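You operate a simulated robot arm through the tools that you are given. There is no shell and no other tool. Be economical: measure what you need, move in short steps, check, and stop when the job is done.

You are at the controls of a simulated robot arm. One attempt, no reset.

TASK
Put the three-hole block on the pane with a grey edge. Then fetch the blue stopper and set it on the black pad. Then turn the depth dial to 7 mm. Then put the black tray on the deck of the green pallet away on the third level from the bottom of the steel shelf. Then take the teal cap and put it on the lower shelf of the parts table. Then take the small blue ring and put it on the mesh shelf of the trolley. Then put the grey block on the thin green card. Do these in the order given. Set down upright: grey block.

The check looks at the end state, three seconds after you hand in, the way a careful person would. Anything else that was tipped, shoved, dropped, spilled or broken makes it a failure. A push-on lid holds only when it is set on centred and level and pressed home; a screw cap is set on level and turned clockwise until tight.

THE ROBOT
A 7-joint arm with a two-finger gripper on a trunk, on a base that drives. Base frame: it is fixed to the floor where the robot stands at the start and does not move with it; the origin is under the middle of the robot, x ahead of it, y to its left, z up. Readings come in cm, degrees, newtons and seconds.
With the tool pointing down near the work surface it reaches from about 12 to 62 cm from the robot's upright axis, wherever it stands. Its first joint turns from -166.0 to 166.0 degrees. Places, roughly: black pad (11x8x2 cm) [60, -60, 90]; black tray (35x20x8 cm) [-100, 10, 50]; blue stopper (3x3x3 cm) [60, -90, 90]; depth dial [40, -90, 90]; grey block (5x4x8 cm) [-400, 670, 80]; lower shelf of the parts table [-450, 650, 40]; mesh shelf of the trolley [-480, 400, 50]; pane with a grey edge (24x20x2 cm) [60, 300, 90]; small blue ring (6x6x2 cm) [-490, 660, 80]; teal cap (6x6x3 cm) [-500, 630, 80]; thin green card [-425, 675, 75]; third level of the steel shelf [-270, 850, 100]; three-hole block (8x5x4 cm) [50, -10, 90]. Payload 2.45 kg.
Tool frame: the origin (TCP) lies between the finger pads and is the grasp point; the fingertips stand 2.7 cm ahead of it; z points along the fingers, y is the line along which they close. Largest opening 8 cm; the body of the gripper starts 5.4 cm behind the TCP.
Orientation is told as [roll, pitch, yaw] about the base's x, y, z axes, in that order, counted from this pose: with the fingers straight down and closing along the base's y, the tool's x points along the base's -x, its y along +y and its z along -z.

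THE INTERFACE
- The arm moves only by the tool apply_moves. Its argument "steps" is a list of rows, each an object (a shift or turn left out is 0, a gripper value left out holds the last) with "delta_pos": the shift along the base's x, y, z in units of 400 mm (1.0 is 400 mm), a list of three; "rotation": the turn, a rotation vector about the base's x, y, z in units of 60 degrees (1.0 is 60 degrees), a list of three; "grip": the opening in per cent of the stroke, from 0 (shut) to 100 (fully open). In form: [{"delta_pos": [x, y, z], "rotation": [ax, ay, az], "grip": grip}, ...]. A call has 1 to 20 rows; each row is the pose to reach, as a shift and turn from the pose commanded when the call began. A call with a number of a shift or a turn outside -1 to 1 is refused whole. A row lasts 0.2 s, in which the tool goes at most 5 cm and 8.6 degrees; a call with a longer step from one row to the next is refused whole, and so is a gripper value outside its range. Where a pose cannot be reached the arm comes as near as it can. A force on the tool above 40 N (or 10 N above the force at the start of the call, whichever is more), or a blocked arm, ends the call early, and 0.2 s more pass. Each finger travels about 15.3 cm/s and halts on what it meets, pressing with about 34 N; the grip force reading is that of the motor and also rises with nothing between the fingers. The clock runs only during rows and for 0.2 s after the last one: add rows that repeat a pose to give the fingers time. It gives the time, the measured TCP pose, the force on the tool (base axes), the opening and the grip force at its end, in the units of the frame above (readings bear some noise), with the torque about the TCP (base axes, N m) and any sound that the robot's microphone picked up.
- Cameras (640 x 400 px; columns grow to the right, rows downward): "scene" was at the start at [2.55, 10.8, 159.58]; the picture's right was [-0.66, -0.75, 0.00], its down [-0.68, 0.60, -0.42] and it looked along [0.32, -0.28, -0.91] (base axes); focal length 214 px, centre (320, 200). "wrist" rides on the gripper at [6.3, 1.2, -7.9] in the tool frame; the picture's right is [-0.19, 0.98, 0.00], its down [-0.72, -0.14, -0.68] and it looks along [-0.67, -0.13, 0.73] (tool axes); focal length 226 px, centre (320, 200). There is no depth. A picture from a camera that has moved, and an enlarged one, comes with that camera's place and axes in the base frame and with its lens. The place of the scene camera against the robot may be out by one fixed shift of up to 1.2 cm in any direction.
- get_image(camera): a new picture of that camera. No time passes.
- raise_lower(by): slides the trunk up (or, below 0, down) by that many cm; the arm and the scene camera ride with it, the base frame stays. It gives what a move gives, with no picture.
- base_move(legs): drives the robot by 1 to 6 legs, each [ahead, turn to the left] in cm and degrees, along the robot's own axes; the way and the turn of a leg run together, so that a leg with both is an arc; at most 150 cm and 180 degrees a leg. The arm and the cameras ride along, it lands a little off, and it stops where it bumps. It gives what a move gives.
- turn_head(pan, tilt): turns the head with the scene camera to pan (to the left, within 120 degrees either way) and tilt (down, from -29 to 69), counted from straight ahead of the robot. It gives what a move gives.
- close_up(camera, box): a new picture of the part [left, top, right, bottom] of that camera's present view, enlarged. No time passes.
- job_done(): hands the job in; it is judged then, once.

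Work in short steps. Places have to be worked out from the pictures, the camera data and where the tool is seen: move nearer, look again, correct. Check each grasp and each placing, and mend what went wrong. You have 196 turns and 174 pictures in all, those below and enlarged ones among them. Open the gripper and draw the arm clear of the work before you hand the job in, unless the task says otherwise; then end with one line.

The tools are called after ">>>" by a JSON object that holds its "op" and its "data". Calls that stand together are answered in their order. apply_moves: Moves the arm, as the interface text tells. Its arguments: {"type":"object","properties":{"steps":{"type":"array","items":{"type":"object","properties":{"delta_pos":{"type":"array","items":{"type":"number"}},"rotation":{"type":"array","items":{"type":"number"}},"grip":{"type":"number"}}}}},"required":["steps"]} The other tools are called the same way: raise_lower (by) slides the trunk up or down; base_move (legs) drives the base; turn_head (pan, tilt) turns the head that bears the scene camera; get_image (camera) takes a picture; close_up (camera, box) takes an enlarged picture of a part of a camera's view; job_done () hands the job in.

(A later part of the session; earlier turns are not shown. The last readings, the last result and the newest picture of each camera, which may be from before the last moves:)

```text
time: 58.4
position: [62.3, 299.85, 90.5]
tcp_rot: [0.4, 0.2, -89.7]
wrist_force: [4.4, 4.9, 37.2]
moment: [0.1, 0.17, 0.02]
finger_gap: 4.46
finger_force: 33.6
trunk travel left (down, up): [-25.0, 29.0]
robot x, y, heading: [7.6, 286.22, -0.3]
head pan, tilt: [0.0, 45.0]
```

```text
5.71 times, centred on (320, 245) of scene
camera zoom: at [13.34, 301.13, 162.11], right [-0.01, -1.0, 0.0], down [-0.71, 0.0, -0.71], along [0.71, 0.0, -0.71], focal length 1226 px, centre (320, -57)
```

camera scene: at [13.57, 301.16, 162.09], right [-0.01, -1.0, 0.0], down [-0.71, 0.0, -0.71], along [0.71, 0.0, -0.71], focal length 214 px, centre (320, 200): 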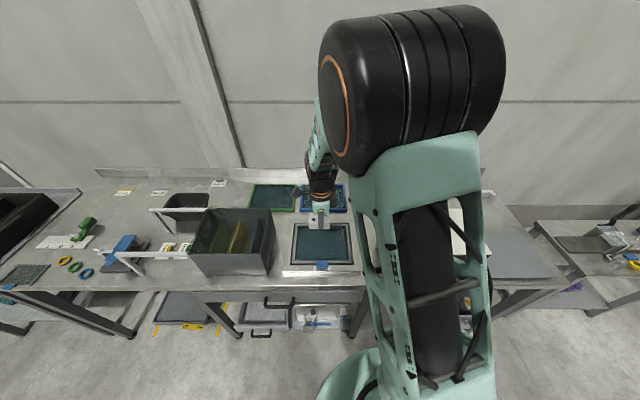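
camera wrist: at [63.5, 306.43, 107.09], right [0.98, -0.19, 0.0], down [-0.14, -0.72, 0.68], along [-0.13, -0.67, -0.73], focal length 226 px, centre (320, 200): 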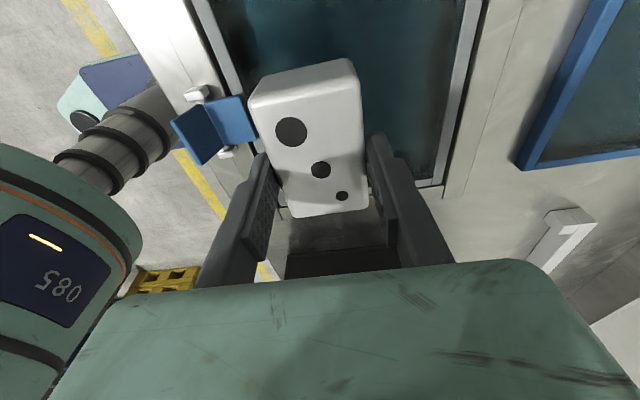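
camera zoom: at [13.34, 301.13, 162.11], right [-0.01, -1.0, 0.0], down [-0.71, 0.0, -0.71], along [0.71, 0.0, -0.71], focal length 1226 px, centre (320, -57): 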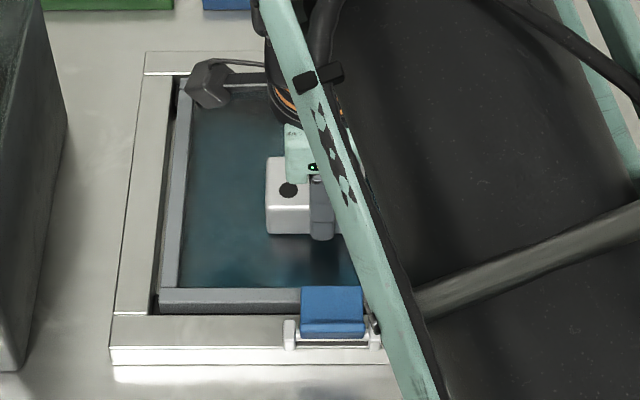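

Contact is made (upward force). I release and rise straight up.

>>> {"op": "apply_moves", "data": {"steps": [{"delta_pos": [0, 0, 0.008]}, {"delta_pos": [0, 0, 0.008], "grip": 70}, {"delta_pos": [0, 0, 0.008], "grip": 80}, {"delta_pos": [0, 0, 0.008], "grip": 80}, {"delta_pos": [0, 0, 0.06], "grip": 80}, {"delta_pos": [0, 0, 0.15], "grip": 80}, {"delta_pos": [0, 0, 0.27], "grip": 80}, {"delta_pos": [0, 0, 0.39], "grip": 80}, {"delta_pos": [0, 0, 0.5], "grip": 80}, {"delta_pos": [0, 0, 0.5], "grip": 80}]}}

>>> {"op": "get_image", "data": {"camera": "wrist"}}

```text
time: 60.6
position: [62.04, 300.03, 110.34]
tcp_rot: [0.1, 0.1, -89.7]
wrist_force: [-0.3, -0.3, 0.5]
moment: [0.02, -0.04, -0.01]
finger_gap: 6.41
finger_force: 0.0
trunk travel left (down, up): [-25.0, 29.0]
robot x, y, heading: [7.45, 286.16, -0.2]
head pan, tilt: [0.0, 45.0]
```

```text
138 pictures are left
camera wrist: at [63.22, 306.27, 118.25], right [0.98, -0.19, 0.0], down [-0.14, -0.72, 0.68], along [-0.13, -0.67, -0.73], focal length 226 px, centre (320, 200)
```

wrist: 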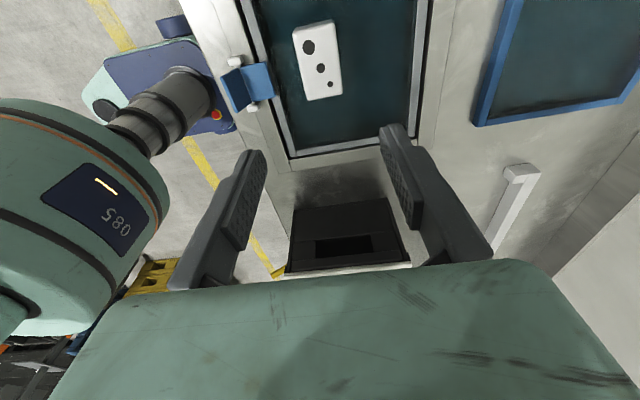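

The block stands on the pane, clear of the clip. Now I turn the tool back to yaw 0 and retract for driving to the stopper.

>>> {"op": "apply_moves", "data": {"steps": [{"delta_pos": [-0.02, 0, 0.05], "rotation": [0, 0, 0.12], "grip": 100}, {"delta_pos": [-0.04, 0, 0.08], "rotation": [0, 0, 0.25]}, {"delta_pos": [-0.06, 0, 0.08], "rotation": [0, 0, 0.38]}, {"delta_pos": [-0.08, 0, 0.08], "rotation": [0, 0, 0.5]}, {"delta_pos": [-0.1, 0, 0.08], "rotation": [0, 0, 0.63]}, {"delta_pos": [-0.12, 0, 0.08], "rotation": [0, 0, 0.76]}, {"delta_pos": [-0.14, 0, 0.08], "rotation": [0, 0, 0.88]}, {"delta_pos": [-0.16, 0, 0.08], "rotation": [0, 0, 1.0]}]}}

>>> {"op": "apply_moves", "data": {"steps": [{"delta_pos": [-0.05, -0.03, 0], "rotation": [0, 0, 0.12]}, {"delta_pos": [-0.12, -0.07, 0], "rotation": [0, 0, 0.25]}, {"delta_pos": [-0.19, -0.12, 0], "rotation": [0, 0, 0.38]}, {"delta_pos": [-0.26, -0.18, 0], "rotation": [0, 0, 0.497]}, {"delta_pos": [-0.34, -0.24, 0], "rotation": [0, 0, 0.497]}, {"delta_pos": [-0.34, -0.3, 0], "rotation": [0, 0, 0.497]}, {"delta_pos": [-0.34, -0.3, 0], "rotation": [0, 0, 0.497]}]}}

>>> {"op": "get_image", "data": {"camera": "scene"}}

```text
time: 62.4
position: [55.88, 299.95, 113.64]
tcp_rot: [0.2, 0.2, -29.7]
wrist_force: [-0.1, -0.9, 0.2]
moment: [-0.02, 0.0, -0.02]
finger_gap: 7.99
finger_force: 0.0
trunk travel left (down, up): [-25.0, 29.0]
robot x, y, heading: [7.58, 286.32, -0.2]
head pan, tilt: [0.0, 45.0]
```

```text
time: 64.0
position: [42.32, 287.83, 113.16]
tcp_rot: [0.0, 1.3, -0.1]
wrist_force: [0.4, 0.3, -0.4]
moment: [-0.02, -0.02, -0.03]
finger_gap: 8.0
finger_force: 0.1
trunk travel left (down, up): [-25.0, 29.0]
robot x, y, heading: [7.14, 286.49, -0.4]
head pan, tilt: [0.0, 45.0]
```

```text
137 pictures are left
camera scene: at [13.84, 300.02, 162.82], right [-0.14, -0.99, 0.0], down [-0.64, 0.09, -0.77], along [0.76, -0.11, -0.64], focal length 214 px, centre (320, 200)
```

scene: 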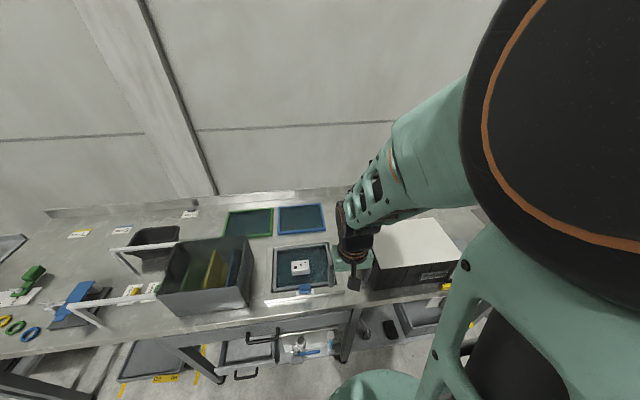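

Block verified on pane. I back off the bench, turn, and drive back to stand before the stopper/pad region (y≈-72).

>>> {"op": "base_move", "data": {"legs": [[-20, 0], [0, -90], [150, 0], [150, 0], [57, 0], [0, 90]]}}

>>> {"op": "turn_head", "data": {"pan": -15, "tilt": 40}}

>>> {"op": "get_image", "data": {"camera": "scene"}}

```text
time: 90.8
position: [7.32, -75.71, 113.66]
tcp_rot: [0.1, 0.6, -0.1]
wrist_force: [0.1, 0.9, -1.4]
moment: [0.0, -0.01, 0.02]
finger_gap: 7.99
finger_force: 0.1
trunk travel left (down, up): [-25.0, 29.0]
robot x, y, heading: [-27.67, -76.99, -0.4]
head pan, tilt: [0.0, 45.0]
```

```text
time: 91.6
position: [7.38, -75.58, 113.62]
tcp_rot: [0.2, 0.4, -0.1]
wrist_force: [0.0, 0.4, 0.2]
moment: [0.01, 0.03, 0.0]
finger_gap: 7.98
finger_force: 0.0
trunk travel left (down, up): [-25.0, 29.0]
robot x, y, heading: [-27.41, -77.0, -0.5]
head pan, tilt: [-15.0, 40.0]
```

```text
136 pictures are left
camera scene: at [-21.36, -64.45, 162.82], right [-0.27, -0.96, 0.0], down [-0.62, 0.17, -0.77], along [0.74, -0.2, -0.64], focal length 214 px, centre (320, 200)
```

scene: 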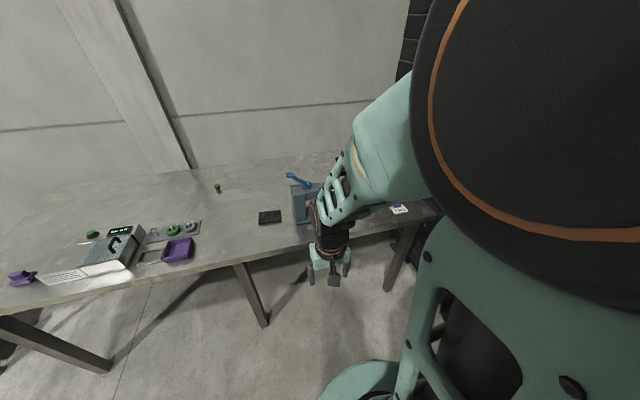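

I move the arm leftwards out of the view, then go ahead and look at the device with the stopper and dial.

>>> {"op": "apply_moves", "data": {"steps": [{"delta_pos": [0, 0.1, 0.03]}, {"delta_pos": [0, 0.2, 0.06]}, {"delta_pos": [0, 0.3, 0.09]}, {"delta_pos": [0, 0.4, 0.1]}, {"delta_pos": [0, 0.5, 0.1]}, {"delta_pos": [0, 0.6, 0.1]}, {"delta_pos": [0, 0.6, 0.1]}]}}

>>> {"op": "base_move", "data": {"legs": [[24, 0]]}}

>>> {"op": "turn_head", "data": {"pan": -35, "tilt": 45}}

>>> {"op": "get_image", "data": {"camera": "scene"}}

>>> {"op": "get_image", "data": {"camera": "wrist"}}

```text
time: 93.2
position: [7.49, -51.63, 117.73]
tcp_rot: [0.3, 0.6, -0.1]
wrist_force: [-0.3, 0.5, -0.2]
moment: [0.0, 0.01, 0.0]
finger_gap: 8.0
finger_force: 0.1
trunk travel left (down, up): [-25.0, 29.0]
robot x, y, heading: [-28.14, -77.35, -0.7]
head pan, tilt: [-15.0, 40.0]
```

```text
time: 95.0
position: [32.16, -52.19, 117.6]
tcp_rot: [0.1, 0.7, -0.6]
wrist_force: [0.4, 0.0, 0.7]
moment: [-0.04, 0.02, -0.02]
finger_gap: 8.02
finger_force: 0.1
trunk travel left (down, up): [-25.0, 29.0]
robot x, y, heading: [-2.98, -77.24, -0.9]
head pan, tilt: [-15.0, 40.0]
```

```text
time: 95.8
position: [32.08, -52.13, 117.65]
tcp_rot: [0.1, 0.6, -0.4]
wrist_force: [0.4, -0.5, 0.4]
moment: [-0.02, -0.02, 0.02]
finger_gap: 8.0
finger_force: 0.0
trunk travel left (down, up): [-25.0, 29.0]
robot x, y, heading: [-3.12, -77.15, -0.9]
head pan, tilt: [-35.0, 45.0]
```

```text
135 pictures are left
camera scene: at [1.43, -67.2, 162.09], right [-0.58, -0.81, 0.0], down [-0.57, 0.41, -0.71], along [0.57, -0.41, -0.71], focal length 214 px, centre (320, 200)
```

scene: 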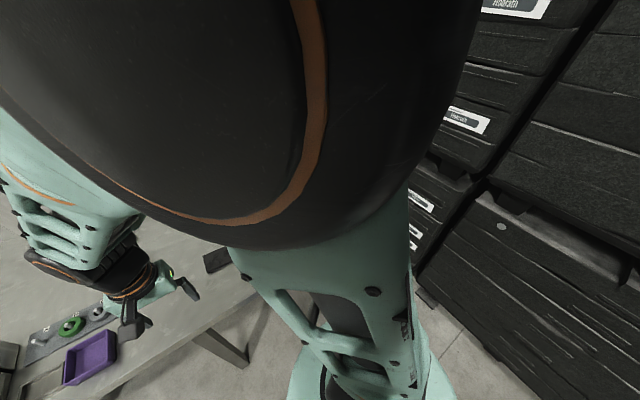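

```text
134 pictures are left
camera wrist: at [25.74, -50.84, 125.6], right [0.2, 0.98, 0.0], down [0.72, -0.15, 0.67], along [0.66, -0.14, -0.74], focal length 226 px, centre (320, 200)
```

wrist: 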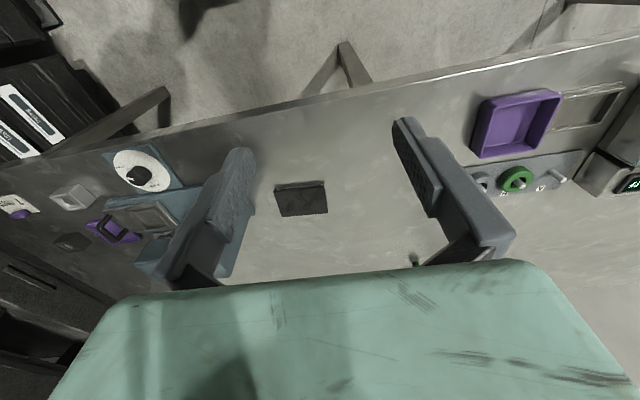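

The elbow blocks the head camera, so I use the wrist camera over the device: moving to y≈-82.

>>> {"op": "apply_moves", "data": {"steps": [{"delta_pos": [0, -0.1, 0]}, {"delta_pos": [0, -0.2, 0]}, {"delta_pos": [0, -0.3, 0]}, {"delta_pos": [0, -0.4, 0]}, {"delta_pos": [0, -0.5, 0]}, {"delta_pos": [0, -0.6, 0]}, {"delta_pos": [0, -0.7, 0]}, {"delta_pos": [0, -0.77, 0]}, {"delta_pos": [0, -0.77, 0]}]}}

>>> {"op": "get_image", "data": {"camera": "wrist"}}

>>> {"op": "get_image", "data": {"camera": "scene"}}

```text
time: 97.8
position: [31.86, -83.01, 117.68]
tcp_rot: [0.2, 0.5, -0.4]
wrist_force: [0.2, 0.1, 0.0]
moment: [-0.01, 0.02, -0.02]
finger_gap: 8.01
finger_force: 0.0
trunk travel left (down, up): [-25.0, 29.0]
robot x, y, heading: [-3.16, -77.14, -1.1]
head pan, tilt: [-35.0, 45.0]
```

```text
133 pictures are left
camera wrist: at [25.6, -81.77, 125.69], right [0.2, 0.98, 0.0], down [0.72, -0.15, 0.67], along [0.66, -0.14, -0.74], focal length 226 px, centre (320, 200)
```

wrist: 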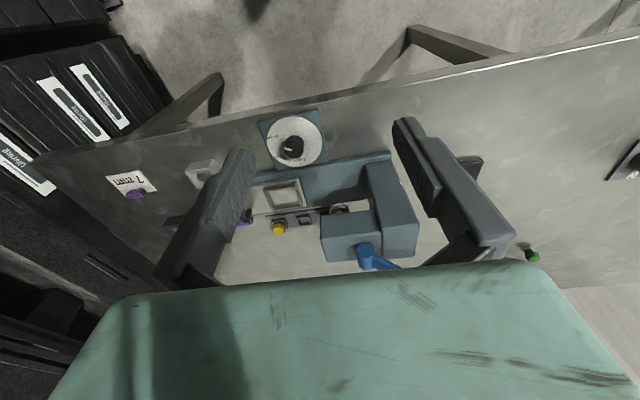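

```text
132 pictures are left
camera scene: at [1.49, -67.55, 162.59], right [-0.61, -0.79, 0.0], down [-0.53, 0.4, -0.75], along [0.59, -0.45, -0.66], focal length 214 px, centre (320, 200)
```

scene: 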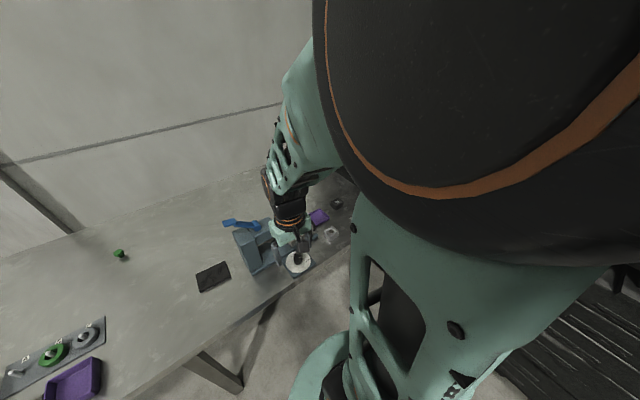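

I zoom on the device for the stopper and dial scale.

>>> {"op": "close_up", "data": {"camera": "wrist", "box": [230, 95, 430, 275]}}

>>> {"op": "close_up", "data": {"camera": "wrist", "box": [250, 100, 340, 180]}}

>>> {"op": "close_up", "data": {"camera": "scene", "box": [190, 170, 370, 300]}}

```text
2.22 times, centred on (330, 185) of wrist
camera zoom: at [25.6, -81.77, 125.69], right [0.2, 0.98, 0.0], down [0.72, -0.15, 0.67], along [0.66, -0.14, -0.74], focal length 502 px, centre (298, 233)
```

zoom: 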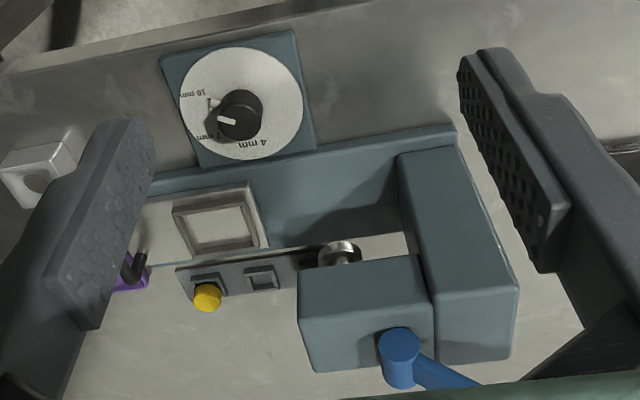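

```text
5.00 times, centred on (295, 140) of wrist
camera zoom: at [25.6, -81.77, 125.69], right [0.2, 0.98, 0.0], down [0.72, -0.15, 0.67], along [0.66, -0.14, -0.74], focal length 1130 px, centre (445, 500)
```

zoom: 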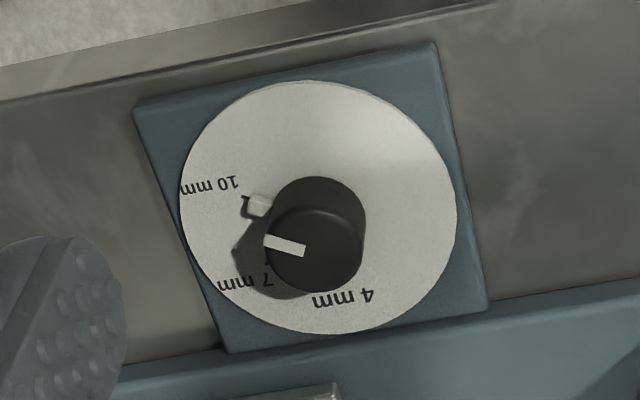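

```text
3.08 times, centred on (280, 235) of scene
camera zoom: at [1.49, -67.55, 162.59], right [-0.61, -0.79, 0.0], down [-0.53, 0.4, -0.75], along [0.59, -0.45, -0.66], focal length 660 px, centre (443, 92)
```

zoom: 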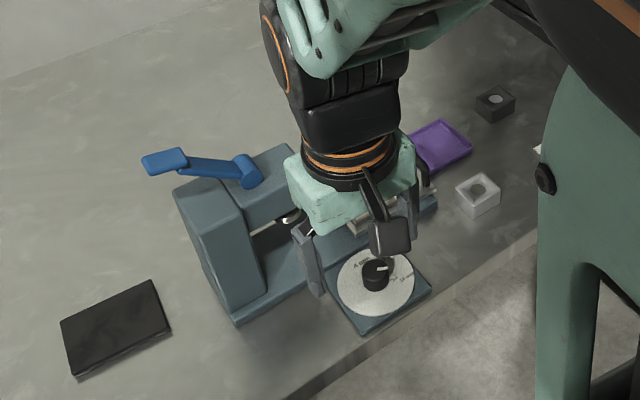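

The stopper is not visible yet; I look at the area further toward -y.

>>> {"op": "apply_moves", "data": {"steps": [{"delta_pos": [0, -0.1, 0]}, {"delta_pos": [0, -0.2, 0]}, {"delta_pos": [0, -0.3, 0]}, {"delta_pos": [0, -0.4, 0]}, {"delta_pos": [0, -0.4, 0]}]}}

>>> {"op": "get_image", "data": {"camera": "wrist"}}

>>> {"op": "get_image", "data": {"camera": "scene"}}

```text
time: 99.0
position: [31.73, -99.18, 117.77]
tcp_rot: [0.1, 0.6, -0.5]
wrist_force: [0.1, -0.9, 0.1]
moment: [0.01, -0.01, 0.0]
finger_gap: 7.99
finger_force: 0.1
trunk travel left (down, up): [-25.0, 29.0]
robot x, y, heading: [-3.14, -77.04, -0.4]
head pan, tilt: [-35.0, 45.0]
```

```text
128 pictures are left
camera wrist: at [25.44, -97.86, 125.65], right [0.2, 0.98, 0.0], down [0.72, -0.15, 0.67], along [0.66, -0.14, -0.74], focal length 226 px, centre (320, 200)
```

wrist: 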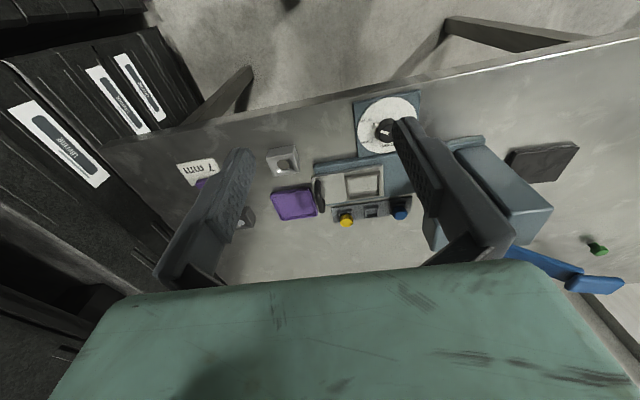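

```text
127 pictures are left
camera scene: at [1.43, -67.22, 162.09], right [-0.59, -0.81, 0.0], down [-0.57, 0.41, -0.71], along [0.57, -0.41, -0.71], focal length 214 px, centre (320, 200)
```

scene: 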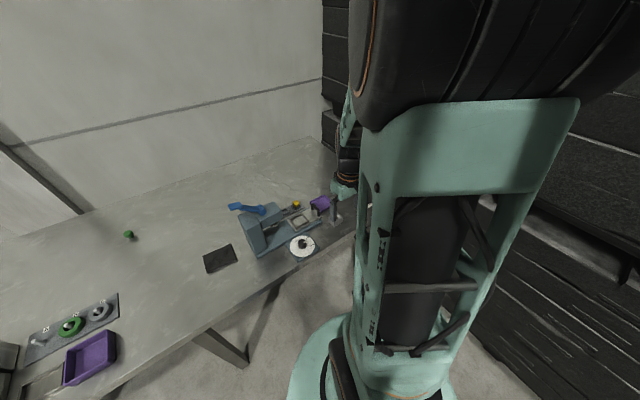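

The blue stopper sits in a three-socket rack behind the press (yellow, empty, blue). Zooming in.

>>> {"op": "close_up", "data": {"camera": "wrist", "box": [300, 140, 460, 260]}}

>>> {"op": "close_up", "data": {"camera": "scene", "box": [190, 180, 350, 280]}}

```text
3.33 times, centred on (380, 200) of wrist
camera zoom: at [25.44, -97.86, 125.65], right [0.2, 0.98, 0.0], down [0.72, -0.15, 0.67], along [0.66, -0.14, -0.74], focal length 754 px, centre (120, 200)
```

zoom: 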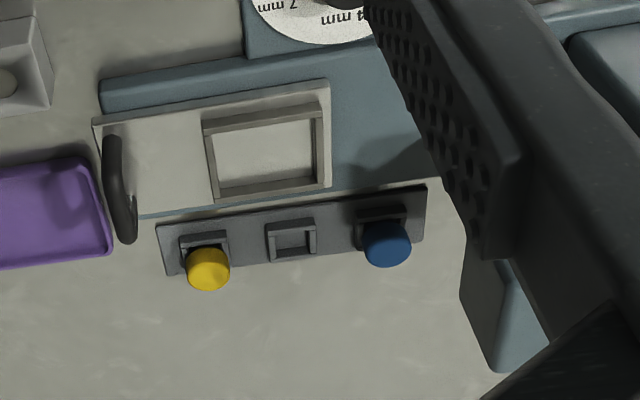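

```text
4.00 times, centred on (270, 230) of scene
camera zoom: at [1.43, -67.22, 162.09], right [-0.59, -0.81, 0.0], down [-0.57, 0.41, -0.71], along [0.57, -0.41, -0.71], focal length 858 px, centre (520, 80)
```

zoom: 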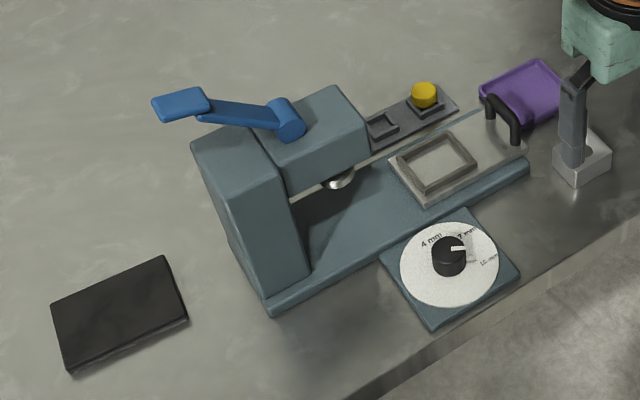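

Stopper is around (62.3,-88.5), just beyond the press head (which spans roughly x 46–58, y down to −86.5). I'll approach with the tool's camera side away from the head. First I move the base 9 cm closer and start turning the tool +60°.

>>> {"op": "base_move", "data": {"legs": [[9, 0]]}}

>>> {"op": "apply_moves", "data": {"steps": [{"delta_pos": [0, 0, 0], "rotation": [0, 0, 0.12]}, {"delta_pos": [0, 0, 0.0], "rotation": [0, 0, 0.25]}, {"delta_pos": [0, 0, 0.0], "rotation": [0, 0, 0.38]}, {"delta_pos": [0.03, 0, 0.0], "rotation": [0, 0, 0.5]}, {"delta_pos": [0.06, 0, 0.0], "rotation": [0, 0, 0.63]}, {"delta_pos": [0.1, 0, 0.0], "rotation": [0, 0, 0.76]}, {"delta_pos": [0.15, 0, 0.0], "rotation": [0, 0, 0.88]}, {"delta_pos": [0.2, 0, 0.0], "rotation": [0, 0, 1.0]}, {"delta_pos": [0.2, 0, 0.0], "rotation": [0, 0, 1.0]}]}}

>>> {"op": "get_image", "data": {"camera": "wrist"}}

```text
time: 100.1
position: [40.75, -99.11, 117.59]
tcp_rot: [0.1, 0.6, -0.2]
wrist_force: [0.9, -0.4, 0.0]
moment: [-0.01, 0.05, -0.03]
finger_gap: 8.01
finger_force: 0.1
trunk travel left (down, up): [-25.0, 29.0]
robot x, y, heading: [5.46, -77.86, -0.8]
head pan, tilt: [-35.0, 45.0]
```

```text
time: 102.1
position: [48.55, -99.08, 117.79]
tcp_rot: [0.1, 0.5, 59.8]
wrist_force: [0.0, 0.1, -0.8]
moment: [0.01, 0.0, 0.01]
finger_gap: 8.0
finger_force: 0.0
trunk travel left (down, up): [-25.0, 29.0]
robot x, y, heading: [5.13, -77.21, -0.4]
head pan, tilt: [-35.0, 45.0]
```

```text
124 pictures are left
camera wrist: at [44.34, -103.82, 125.77], right [-0.75, 0.66, 0.0], down [0.49, 0.56, 0.67], along [0.44, 0.51, -0.74], focal length 226 px, centre (320, 200)
```

wrist: 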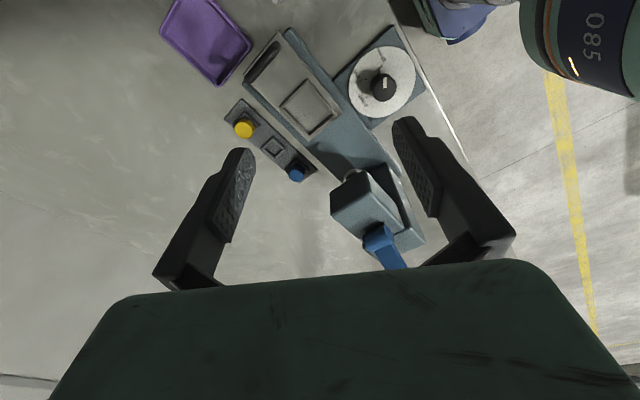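

Triangulation puts the stopper at about (63.6,-88.1), top z≈91; at yaw 60° the gripper clears the press head (x<58). I go above it and lower to z≈102.

>>> {"op": "apply_moves", "data": {"steps": [{"delta_pos": [0.1, 0, 0]}, {"delta_pos": [0.2, 0.05, 0]}, {"delta_pos": [0.3, 0.12, 0]}, {"delta_pos": [0.376, 0.2, 0]}, {"delta_pos": [0.376, 0.275, 0]}, {"delta_pos": [0.376, 0.275, -0.1]}, {"delta_pos": [0.376, 0.275, -0.2]}, {"delta_pos": [0.376, 0.275, -0.3]}, {"delta_pos": [0.376, 0.275, -0.38]}, {"delta_pos": [0.376, 0.275, -0.38]}]}}

>>> {"op": "get_image", "data": {"camera": "wrist"}}

>>> {"op": "close_up", "data": {"camera": "wrist", "box": [220, 20, 420, 180]}}

```text
time: 104.3
position: [63.62, -88.01, 102.14]
tcp_rot: [0.1, 0.6, 59.7]
wrist_force: [0.4, 0.4, 0.1]
moment: [0.0, 0.01, 0.0]
finger_gap: 8.01
finger_force: 0.0
trunk travel left (down, up): [-25.0, 29.0]
robot x, y, heading: [5.56, -77.48, -0.8]
head pan, tilt: [-35.0, 45.0]
```

```text
123 pictures are left
camera wrist: at [59.34, -92.83, 110.09], right [-0.75, 0.66, 0.0], down [0.49, 0.55, 0.67], along [0.45, 0.5, -0.74], focal length 226 px, centre (320, 200)
```

wrist: 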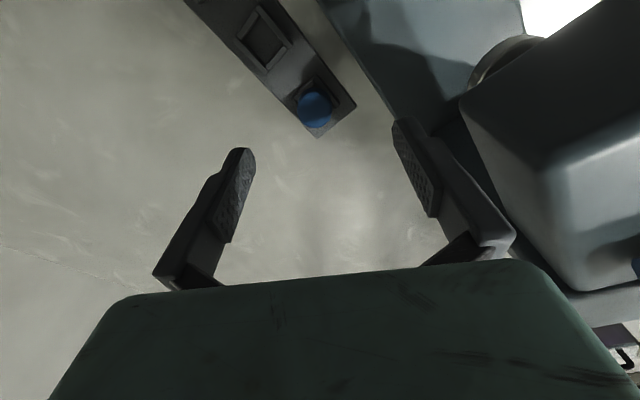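

```text
2.50 times, centred on (320, 100) of wrist
camera zoom: at [59.34, -92.83, 110.09], right [-0.75, 0.66, 0.0], down [0.49, 0.55, 0.67], along [0.45, 0.5, -0.74], focal length 565 px, centre (320, 450)
```

zoom: 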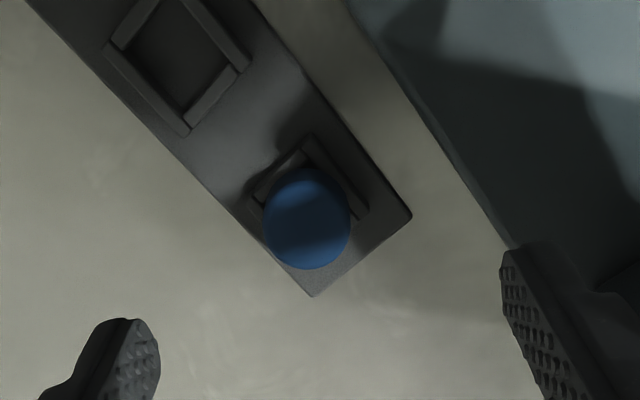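

Refined: stopper centre (64.4,-87.8), top z≈90.3. Descending over it with a 5 cm opening to tips just above the socket.

>>> {"op": "apply_moves", "data": {"steps": [{"delta_pos": [0.019, 0.004, 0], "grip": 64}, {"delta_pos": [0.019, 0.004, -0.1]}, {"delta_pos": [0.019, 0.004, -0.19]}, {"delta_pos": [0.019, 0.004, -0.23]}, {"delta_pos": [0.019, 0.004, -0.245]}, {"delta_pos": [0.019, 0.004, -0.257]}, {"delta_pos": [0.019, 0.004, -0.257]}]}}

>>> {"op": "get_image", "data": {"camera": "wrist"}}

```text
time: 105.9
position: [64.57, -88.0, 92.01]
tcp_rot: [0.1, 0.6, 59.7]
wrist_force: [-0.2, 0.4, 1.0]
moment: [0.03, 0.02, -0.01]
finger_gap: 5.13
finger_force: 0.2
trunk travel left (down, up): [-25.0, 29.0]
robot x, y, heading: [5.06, -77.79, -0.4]
head pan, tilt: [-35.0, 45.0]
```

```text
121 pictures are left
camera wrist: at [60.2, -92.77, 100.03], right [-0.75, 0.66, 0.0], down [0.49, 0.55, 0.67], along [0.45, 0.5, -0.74], focal length 226 px, centre (320, 200)
```

wrist: 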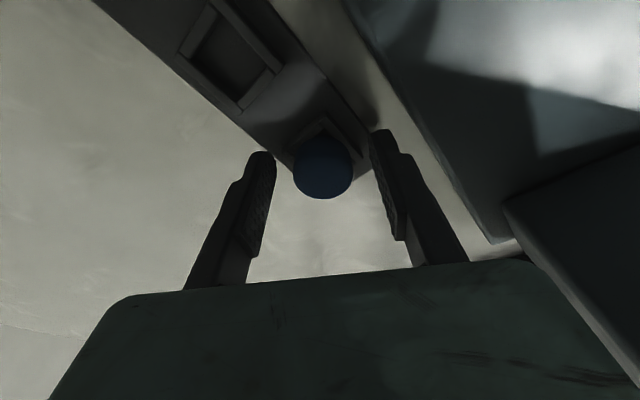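

Stopper is centred between the fingers. I lower 4 mm more and close.

>>> {"op": "apply_moves", "data": {"steps": [{"delta_pos": [0, 0, -0.01]}, {"delta_pos": [0, 0, -0.01], "grip": 30}, {"delta_pos": [0, 0, -0.01], "grip": 20}, {"delta_pos": [0, 0, -0.01], "grip": 0}, {"delta_pos": [0, 0, -0.01], "grip": 0}]}}

>>> {"op": "apply_moves", "data": {"steps": [{"delta_pos": [0, 0, 0.01]}, {"delta_pos": [0, 0, 0.02]}, {"delta_pos": [0, 0, 0.04]}, {"delta_pos": [0, 0, 0.06]}]}}

>>> {"op": "get_image", "data": {"camera": "wrist"}}

```text
time: 107.1
position: [64.52, -88.08, 91.82]
tcp_rot: [0.1, 0.6, 59.7]
wrist_force: [2.2, -1.8, 1.4]
moment: [-0.08, -0.19, 0.75]
finger_gap: 4.4
finger_force: 45.2
trunk travel left (down, up): [-25.0, 29.0]
robot x, y, heading: [5.32, -76.87, -0.4]
head pan, tilt: [-35.0, 45.0]
```

```text
time: 107.7
position: [64.5, -87.99, 91.83]
tcp_rot: [0.6, 0.7, 59.9]
wrist_force: [12.0, -3.4, -21.4]
moment: [-0.07, -0.55, 0.34]
finger_gap: 4.4
finger_force: 45.5
trunk travel left (down, up): [-25.0, 29.0]
robot x, y, heading: [5.42, -77.38, -0.5]
head pan, tilt: [-35.0, 45.0]
stopped in row 2: the force on the tool passed its limit at 46 N (the readings are from after the stop); the commanded pose is now the measured one
```

```text
120 pictures are left
camera wrist: at [60.25, -92.74, 99.76], right [-0.75, 0.66, 0.01], down [0.49, 0.55, 0.67], along [0.44, 0.51, -0.74], focal length 226 px, centre (320, 200)
```

wrist: 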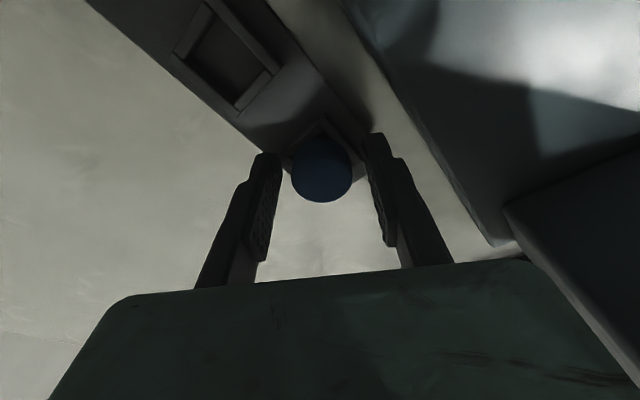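

I caught the socket's walls (4.4 cm). I open, rise, and use a narrower opening to settle just above the walls.

>>> {"op": "apply_moves", "data": {"steps": [{"grip": 62}, {"grip": 62}, {"delta_pos": [0, 0, 0.03], "grip": 62}, {"delta_pos": [0, 0, 0.06], "grip": 62}, {"delta_pos": [0, 0, 0.06], "grip": 47}, {"delta_pos": [0, 0, 0.06], "grip": 47}]}}

>>> {"op": "apply_moves", "data": {"steps": [{"delta_pos": [0, 0, -0.01]}, {"delta_pos": [0, 0, -0.02]}, {"delta_pos": [0, 0, -0.025]}, {"delta_pos": [0, 0, -0.03]}, {"delta_pos": [0, 0, -0.035]}, {"delta_pos": [0, 0, -0.04]}, {"delta_pos": [0, 0, -0.045]}, {"delta_pos": [0, 0, -0.05]}]}}

>>> {"op": "close_up", "data": {"camera": "wrist", "box": [220, 80, 420, 240]}}

```text
time: 109.1
position: [64.21, -87.89, 94.52]
tcp_rot: [0.5, 0.8, 59.8]
wrist_force: [0.9, -0.1, 0.5]
moment: [0.0, 0.02, -0.02]
finger_gap: 3.76
finger_force: 0.1
trunk travel left (down, up): [-25.0, 29.0]
robot x, y, heading: [5.46, -77.39, -0.6]
head pan, tilt: [-35.0, 45.0]
```

```text
time: 110.9
position: [64.17, -87.85, 92.39]
tcp_rot: [0.5, 0.8, 59.8]
wrist_force: [0.5, -0.3, -0.6]
moment: [-0.01, 0.02, 0.0]
finger_gap: 3.79
finger_force: 0.0
trunk travel left (down, up): [-25.0, 29.0]
robot x, y, heading: [5.31, -77.7, -0.4]
head pan, tilt: [-35.0, 45.0]
```

```text
2.50 times, centred on (320, 160) of wrist
camera zoom: at [59.99, -92.63, 100.38], right [-0.75, 0.66, 0.01], down [0.49, 0.55, 0.67], along [0.44, 0.51, -0.74], focal length 565 px, centre (320, 300)
```

zoom: 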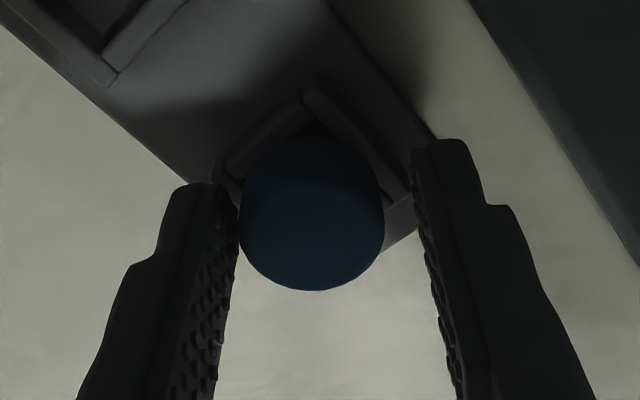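

No wall contact at tips z≈89.7. I shift 3 mm to centre, drop 1–2 mm, and close.

>>> {"op": "apply_moves", "data": {"steps": [{"delta_pos": [0.006, -0.005, 0]}, {"delta_pos": [0.006, -0.005, -0.004]}, {"delta_pos": [0.006, -0.005, -0.004], "grip": 20}, {"delta_pos": [0.006, -0.005, -0.004], "grip": 0}, {"delta_pos": [0.006, -0.005, -0.004], "grip": 0}]}}

```text
time: 112.1
position: [64.48, -88.01, 92.32]
tcp_rot: [0.5, 0.8, 59.9]
wrist_force: [0.9, 0.8, 0.0]
moment: [0.0, -0.02, 0.0]
finger_gap: 2.77
finger_force: 34.2
trunk travel left (down, up): [-25.0, 29.0]
robot x, y, heading: [5.53, -77.54, -0.4]
head pan, tilt: [-35.0, 45.0]
```

Gap 2.77 cm: holding the stopper. Lifting gently.

>>> {"op": "apply_moves", "data": {"steps": [{"delta_pos": [0, 0, 0.01]}, {"delta_pos": [0, 0, 0.02]}, {"delta_pos": [0, 0, 0.035]}, {"delta_pos": [0, 0, 0.05]}, {"delta_pos": [0, 0, 0.08]}, {"delta_pos": [0, 0, 0.12]}, {"delta_pos": [0, 0, 0.16]}, {"delta_pos": [0, 0, 0.2]}, {"delta_pos": [0, 0, 0.25]}, {"delta_pos": [0, 0, 0.25]}]}}

>>> {"op": "get_image", "data": {"camera": "wrist"}}

```text
time: 114.3
position: [64.39, -87.93, 102.19]
tcp_rot: [0.5, 0.8, 59.8]
wrist_force: [0.7, 0.2, -0.5]
moment: [-0.05, -0.01, 0.0]
finger_gap: 2.78
finger_force: 33.6
trunk travel left (down, up): [-25.0, 29.0]
robot x, y, heading: [5.39, -77.49, -0.5]
head pan, tilt: [-35.0, 45.0]
```

```text
118 pictures are left
camera wrist: at [60.2, -92.8, 110.21], right [-0.75, 0.66, 0.01], down [0.49, 0.55, 0.67], along [0.44, 0.51, -0.74], focal length 226 px, centre (320, 200)
```

wrist: 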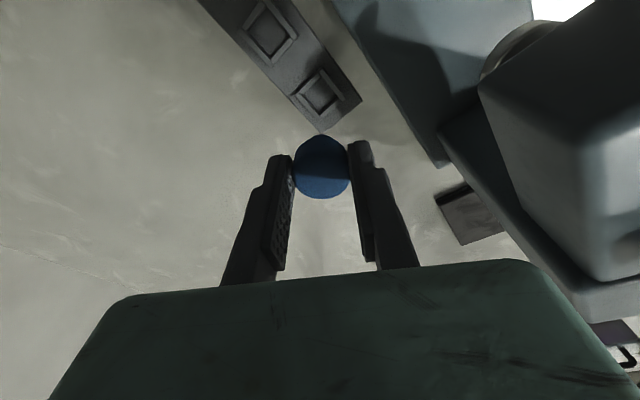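

Stopper held. Pad centre by two views ≈(57,-61.5), top z≈89. I rise to z≈122, travel over the press while turning the tool back to yaw 0.

>>> {"op": "apply_moves", "data": {"steps": [{"delta_pos": [0, 0, 0.12]}, {"delta_pos": [0, 0, 0.24]}, {"delta_pos": [0, 0, 0.36]}, {"delta_pos": [0, 0, 0.48]}, {"delta_pos": [-0.02, 0.05, 0.5], "rotation": [0, 0, -0.12]}, {"delta_pos": [-0.05, 0.15, 0.5], "rotation": [0, 0, -0.25]}, {"delta_pos": [-0.08, 0.25, 0.5], "rotation": [0, 0, -0.37]}, {"delta_pos": [-0.11, 0.35, 0.5], "rotation": [0, 0, -0.5]}, {"delta_pos": [-0.14, 0.45, 0.5], "rotation": [0, 0, -0.63]}, {"delta_pos": [-0.17, 0.55, 0.5], "rotation": [0, 0, -0.76]}, {"delta_pos": [-0.18, 0.63, 0.5], "rotation": [0, 0, -0.88]}, {"delta_pos": [-0.185, 0.66, 0.5], "rotation": [0, 0, -1.0]}, {"delta_pos": [-0.185, 0.66, 0.5], "rotation": [0, 0, -1.0]}]}}

>>> {"op": "get_image", "data": {"camera": "wrist"}}

```text
time: 117.1
position: [57.09, -61.6, 122.26]
tcp_rot: [0.5, 0.7, -0.4]
wrist_force: [0.1, -0.5, -0.5]
moment: [0.01, 0.04, -0.02]
finger_gap: 2.77
finger_force: 34.7
trunk travel left (down, up): [-25.0, 29.0]
robot x, y, heading: [5.46, -77.62, -0.7]
head pan, tilt: [-35.0, 45.0]
```

```text
117 pictures are left
camera wrist: at [50.78, -60.49, 130.32], right [0.2, 0.98, 0.01], down [0.73, -0.15, 0.67], along [0.66, -0.13, -0.74], focal length 226 px, centre (320, 200)
```

wrist: 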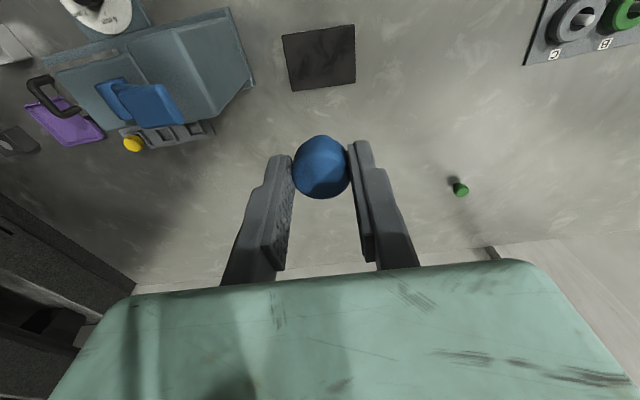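

Pad centre reads (57.7,-61.7). Lowering to z≈98.

>>> {"op": "apply_moves", "data": {"steps": [{"delta_pos": [0.014, 0, -0.12]}, {"delta_pos": [0.014, 0, -0.24]}, {"delta_pos": [0.014, 0, -0.36]}, {"delta_pos": [0.014, 0, -0.48]}, {"delta_pos": [0.014, 0, -0.6]}, {"delta_pos": [0.014, 0, -0.6]}]}}

>>> {"op": "get_image", "data": {"camera": "wrist"}}

>>> {"op": "get_image", "data": {"camera": "scene"}}

```text
time: 118.5
position: [57.76, -61.9, 98.47]
tcp_rot: [0.5, 0.8, -0.2]
wrist_force: [0.4, -0.6, -0.2]
moment: [-0.02, 0.02, 0.0]
finger_gap: 2.76
finger_force: 34.1
trunk travel left (down, up): [-25.0, 29.0]
robot x, y, heading: [5.25, -77.7, -0.3]
head pan, tilt: [-35.0, 45.0]
```

```text
116 pictures are left
camera wrist: at [51.42, -60.63, 106.46], right [0.2, 0.98, 0.01], down [0.73, -0.15, 0.67], along [0.66, -0.13, -0.74], focal length 226 px, centre (320, 200)
```

wrist: 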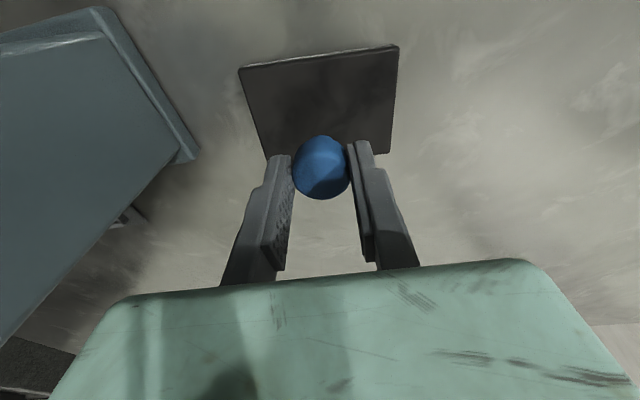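

```text
115 pictures are left
camera scene: at [10.22, -67.3, 162.09], right [-0.58, -0.81, 0.0], down [-0.57, 0.41, -0.71], along [0.57, -0.41, -0.71], focal length 214 px, centre (320, 200)
```

scene: 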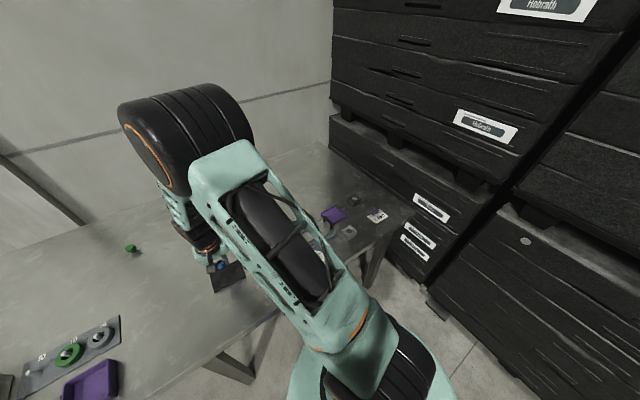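

Aligned. Descending to ~94.5, then by small steps until contact.

>>> {"op": "apply_moves", "data": {"steps": [{"delta_pos": [0, 0.01, -0.06]}, {"delta_pos": [0, 0.01, -0.09]}, {"delta_pos": [0, 0.01, -0.1]}, {"delta_pos": [0, 0.01, -0.108]}, {"delta_pos": [0, 0.01, -0.116]}, {"delta_pos": [0, 0.01, -0.116]}]}}

>>> {"op": "close_up", "data": {"camera": "scene", "box": [180, 230, 260, 300]}}

```text
time: 119.9
position: [57.79, -61.35, 93.62]
tcp_rot: [0.5, 0.9, -0.3]
wrist_force: [-0.4, 0.2, -0.7]
moment: [0.01, 0.01, -0.02]
finger_gap: 2.77
finger_force: 33.6
trunk travel left (down, up): [-25.0, 29.0]
robot x, y, heading: [5.0, -77.58, -0.8]
head pan, tilt: [-35.0, 45.0]
```

```text
5.71 times, centred on (220, 265) of scene
camera zoom: at [10.22, -67.3, 162.09], right [-0.58, -0.81, 0.0], down [-0.57, 0.41, -0.71], along [0.57, -0.41, -0.71], focal length 1226 px, centre (891, -171)
```

zoom: 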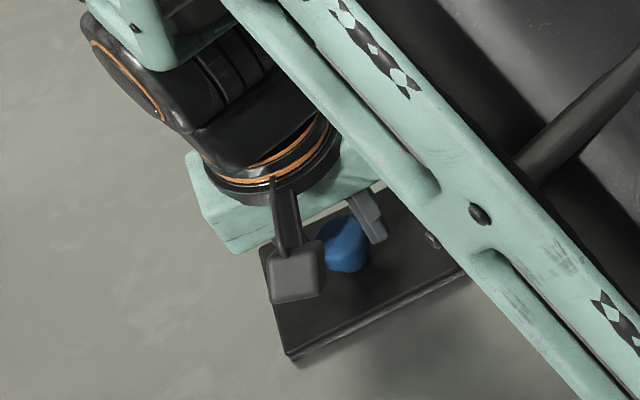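

>>> {"op": "apply_moves", "data": {"steps": [{"delta_pos": [0, 0, -0.005]}, {"delta_pos": [0, 0, -0.01]}, {"delta_pos": [0, 0, -0.015]}]}}

```text
time: 120.7
position: [57.56, -61.3, 93.05]
tcp_rot: [0.4, 0.6, -0.1]
wrist_force: [-2.1, -1.0, 7.1]
moment: [-0.05, 0.08, 0.01]
finger_gap: 2.78
finger_force: 33.8
trunk travel left (down, up): [-25.0, 29.0]
robot x, y, heading: [5.54, -77.32, -0.7]
head pan, tilt: [-35.0, 45.0]
```

Contact (7 N up). I open the fingers and rise.

>>> {"op": "apply_moves", "data": {"steps": [{"delta_pos": [0, 0, 0.002], "grip": 60}, {"delta_pos": [0, 0, 0.002], "grip": 70}, {"delta_pos": [0, 0, 0.002], "grip": 70}, {"delta_pos": [0, 0, 0.05], "grip": 70}, {"delta_pos": [0, 0, 0.15], "grip": 70}, {"delta_pos": [0, 0, 0.27], "grip": 70}, {"delta_pos": [0, 0, 0.39], "grip": 70}, {"delta_pos": [0, 0, 0.5], "grip": 70}, {"delta_pos": [0, 0, 0.6], "grip": 70}, {"delta_pos": [0, 0, 0.6], "grip": 70}]}}

>>> {"op": "get_image", "data": {"camera": "wrist"}}

```text
time: 122.9
position: [57.48, -61.15, 116.92]
tcp_rot: [0.5, 0.8, -0.2]
wrist_force: [0.2, -0.6, -0.2]
moment: [-0.02, 0.0, -0.01]
finger_gap: 5.61
finger_force: 0.2
trunk travel left (down, up): [-25.0, 29.0]
robot x, y, heading: [5.43, -77.47, -0.7]
head pan, tilt: [-35.0, 45.0]
```

```text
113 pictures are left
camera wrist: at [51.17, -59.83, 124.9], right [0.2, 0.98, 0.01], down [0.73, -0.15, 0.67], along [0.66, -0.13, -0.74], focal length 226 px, centre (320, 200)
```

wrist: 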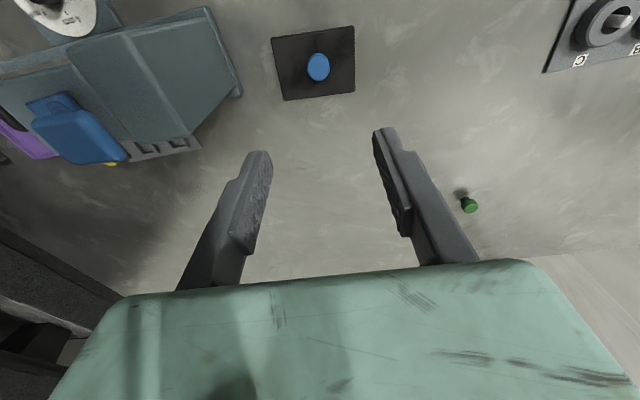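

Stopper is standing on the pad. Next the dial, axis ≈(43.9,-90.3); I go to view it closely.

>>> {"op": "apply_moves", "data": {"steps": [{"delta_pos": [-0.12, 0, 0]}, {"delta_pos": [-0.24, 0, 0]}, {"delta_pos": [-0.36, -0.03, 0]}, {"delta_pos": [-0.48, -0.06, 0]}, {"delta_pos": [-0.54, -0.16, 0]}, {"delta_pos": [-0.54, -0.28, 0]}, {"delta_pos": [-0.54, -0.4, 0]}, {"delta_pos": [-0.54, -0.52, 0]}, {"delta_pos": [-0.54, -0.64, 0]}, {"delta_pos": [-0.54, -0.73, 0]}, {"delta_pos": [-0.54, -0.73, -0.12]}, {"delta_pos": [-0.54, -0.73, -0.24]}, {"delta_pos": [-0.54, -0.73, -0.24]}]}}

>>> {"op": "close_up", "data": {"camera": "wrist", "box": [220, 60, 420, 220]}}

```text
time: 125.7
position: [36.01, -90.34, 107.62]
tcp_rot: [0.5, 0.8, -0.1]
wrist_force: [0.9, -0.4, 0.7]
moment: [0.0, 0.02, 0.0]
finger_gap: 5.63
finger_force: 0.0
trunk travel left (down, up): [-25.0, 29.0]
robot x, y, heading: [5.46, -77.03, -0.6]
head pan, tilt: [-35.0, 45.0]
```

```text
2.50 times, centred on (320, 140) of wrist
camera zoom: at [29.75, -89.16, 115.58], right [0.2, 0.98, 0.01], down [0.73, -0.15, 0.67], along [0.66, -0.13, -0.74], focal length 565 px, centre (320, 350)
```

zoom: 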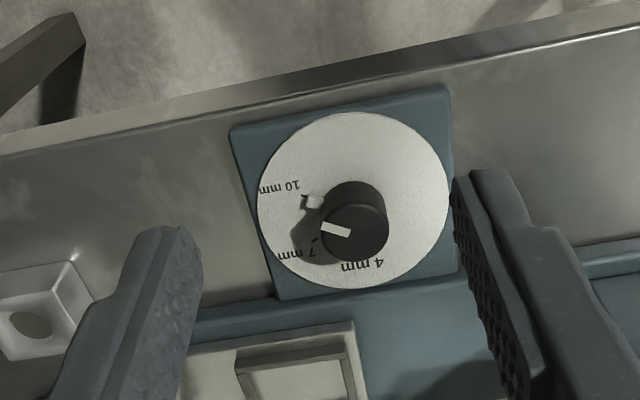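

>>> {"op": "close_up", "data": {"camera": "wrist", "box": [295, 98, 365, 158]}}

```text
6.67 times, centred on (330, 128) of wrist
camera zoom: at [29.75, -89.16, 115.58], right [0.2, 0.98, 0.01], down [0.73, -0.15, 0.67], along [0.66, -0.13, -0.74], focal length 1507 px, centre (253, 680)
```

zoom: 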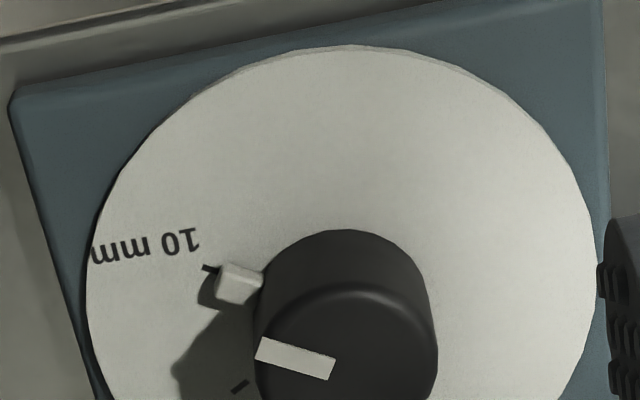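

Pointer nub and knob mark both sit at 10 mm (direction ≈-118°); the 7 mm tick is at ≈-58°, so the knob must turn +60° (counter-clockwise from above). I position above the knob axis (44.05,-90.2) at yaw 32°.

>>> {"op": "apply_moves", "data": {"steps": [{"delta_pos": [0.06, 0, -0.03], "rotation": [0, 0, 0.13]}, {"delta_pos": [0.12, 0, -0.06], "rotation": [0, 0, 0.27]}, {"delta_pos": [0.17, 0.002, -0.1], "rotation": [0, 0, 0.4]}, {"delta_pos": [0.201, 0.0035, -0.15], "rotation": [0, 0, 0.535]}, {"delta_pos": [0.201, 0.0035, -0.18], "rotation": [0, 0, 0.535]}, {"delta_pos": [0.201, 0.0035, -0.18], "rotation": [0, 0, 0.535]}]}}

>>> {"op": "close_up", "data": {"camera": "wrist", "box": [220, 40, 420, 200]}}

>>> {"op": "close_up", "data": {"camera": "scene", "box": [180, 170, 380, 300]}}

```text
time: 127.1
position: [44.25, -90.34, 100.14]
tcp_rot: [0.5, 0.7, 32.0]
wrist_force: [0.4, 0.2, -0.6]
moment: [-0.03, 0.0, 0.04]
finger_gap: 5.59
finger_force: 0.0
trunk travel left (down, up): [-25.0, 29.0]
robot x, y, heading: [5.66, -77.26, -0.7]
head pan, tilt: [-35.0, 45.0]
```

```text
2.50 times, centred on (320, 120) of wrist
camera zoom: at [38.26, -92.59, 108.18], right [-0.36, 0.93, 0.01], down [0.69, 0.26, 0.67], along [0.63, 0.24, -0.74], focal length 565 px, centre (320, 400)
```

zoom: 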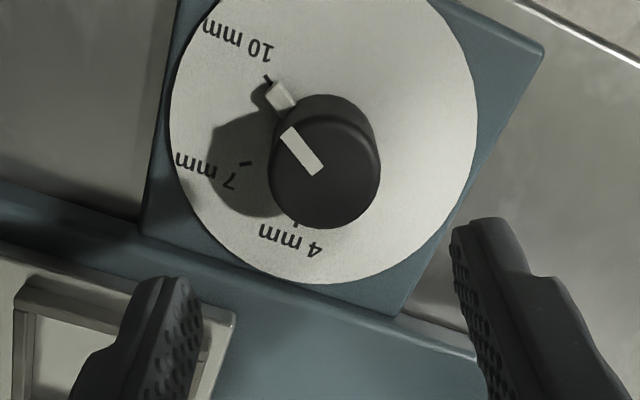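

```text
3.08 times, centred on (280, 235) of scene
camera zoom: at [10.2, -67.32, 162.09], right [-0.58, -0.81, 0.0], down [-0.57, 0.41, -0.71], along [0.57, -0.41, -0.71], focal length 660 px, centre (443, 92)
```

zoom: 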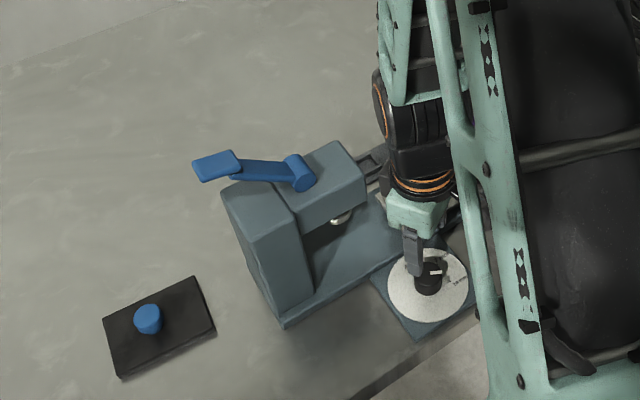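

Knob axis refined to (44.3,-90.1), top z≈90.8, disc z≈88. Descending so the tips reach z≈89, then closing.

>>> {"op": "apply_moves", "data": {"steps": [{"delta_pos": [0.001, 0.005, -0.1]}, {"delta_pos": [0.001, 0.005, -0.17]}, {"delta_pos": [0.001, 0.005, -0.2]}, {"delta_pos": [0.001, 0.005, -0.21]}, {"delta_pos": [0.001, 0.005, -0.21]}]}}

>>> {"op": "get_image", "data": {"camera": "wrist"}}

```text
time: 128.4
position: [44.28, -90.34, 91.95]
tcp_rot: [-0.1, 0.5, 31.8]
wrist_force: [-4.2, -0.9, 17.8]
moment: [-0.18, -0.15, 0.17]
finger_gap: 4.98
finger_force: 0.0
trunk travel left (down, up): [-25.0, 29.0]
robot x, y, heading: [5.39, -77.27, -0.5]
head pan, tilt: [-35.0, 45.0]
stopped in row 5: the force on the tool passed its limit at 42 N (the readings are from after the stop); the commanded pose is now the measured one
```

```text
108 pictures are left
camera wrist: at [38.24, -92.53, 99.9], right [-0.35, 0.94, 0.0], down [0.69, 0.26, 0.67], along [0.63, 0.24, -0.74], focal length 226 px, centre (320, 200)
```

wrist: 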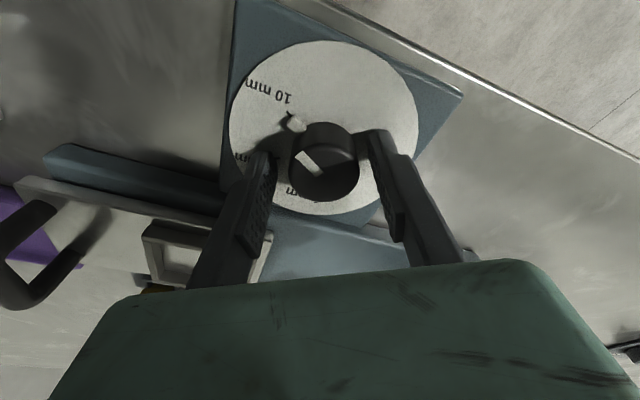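

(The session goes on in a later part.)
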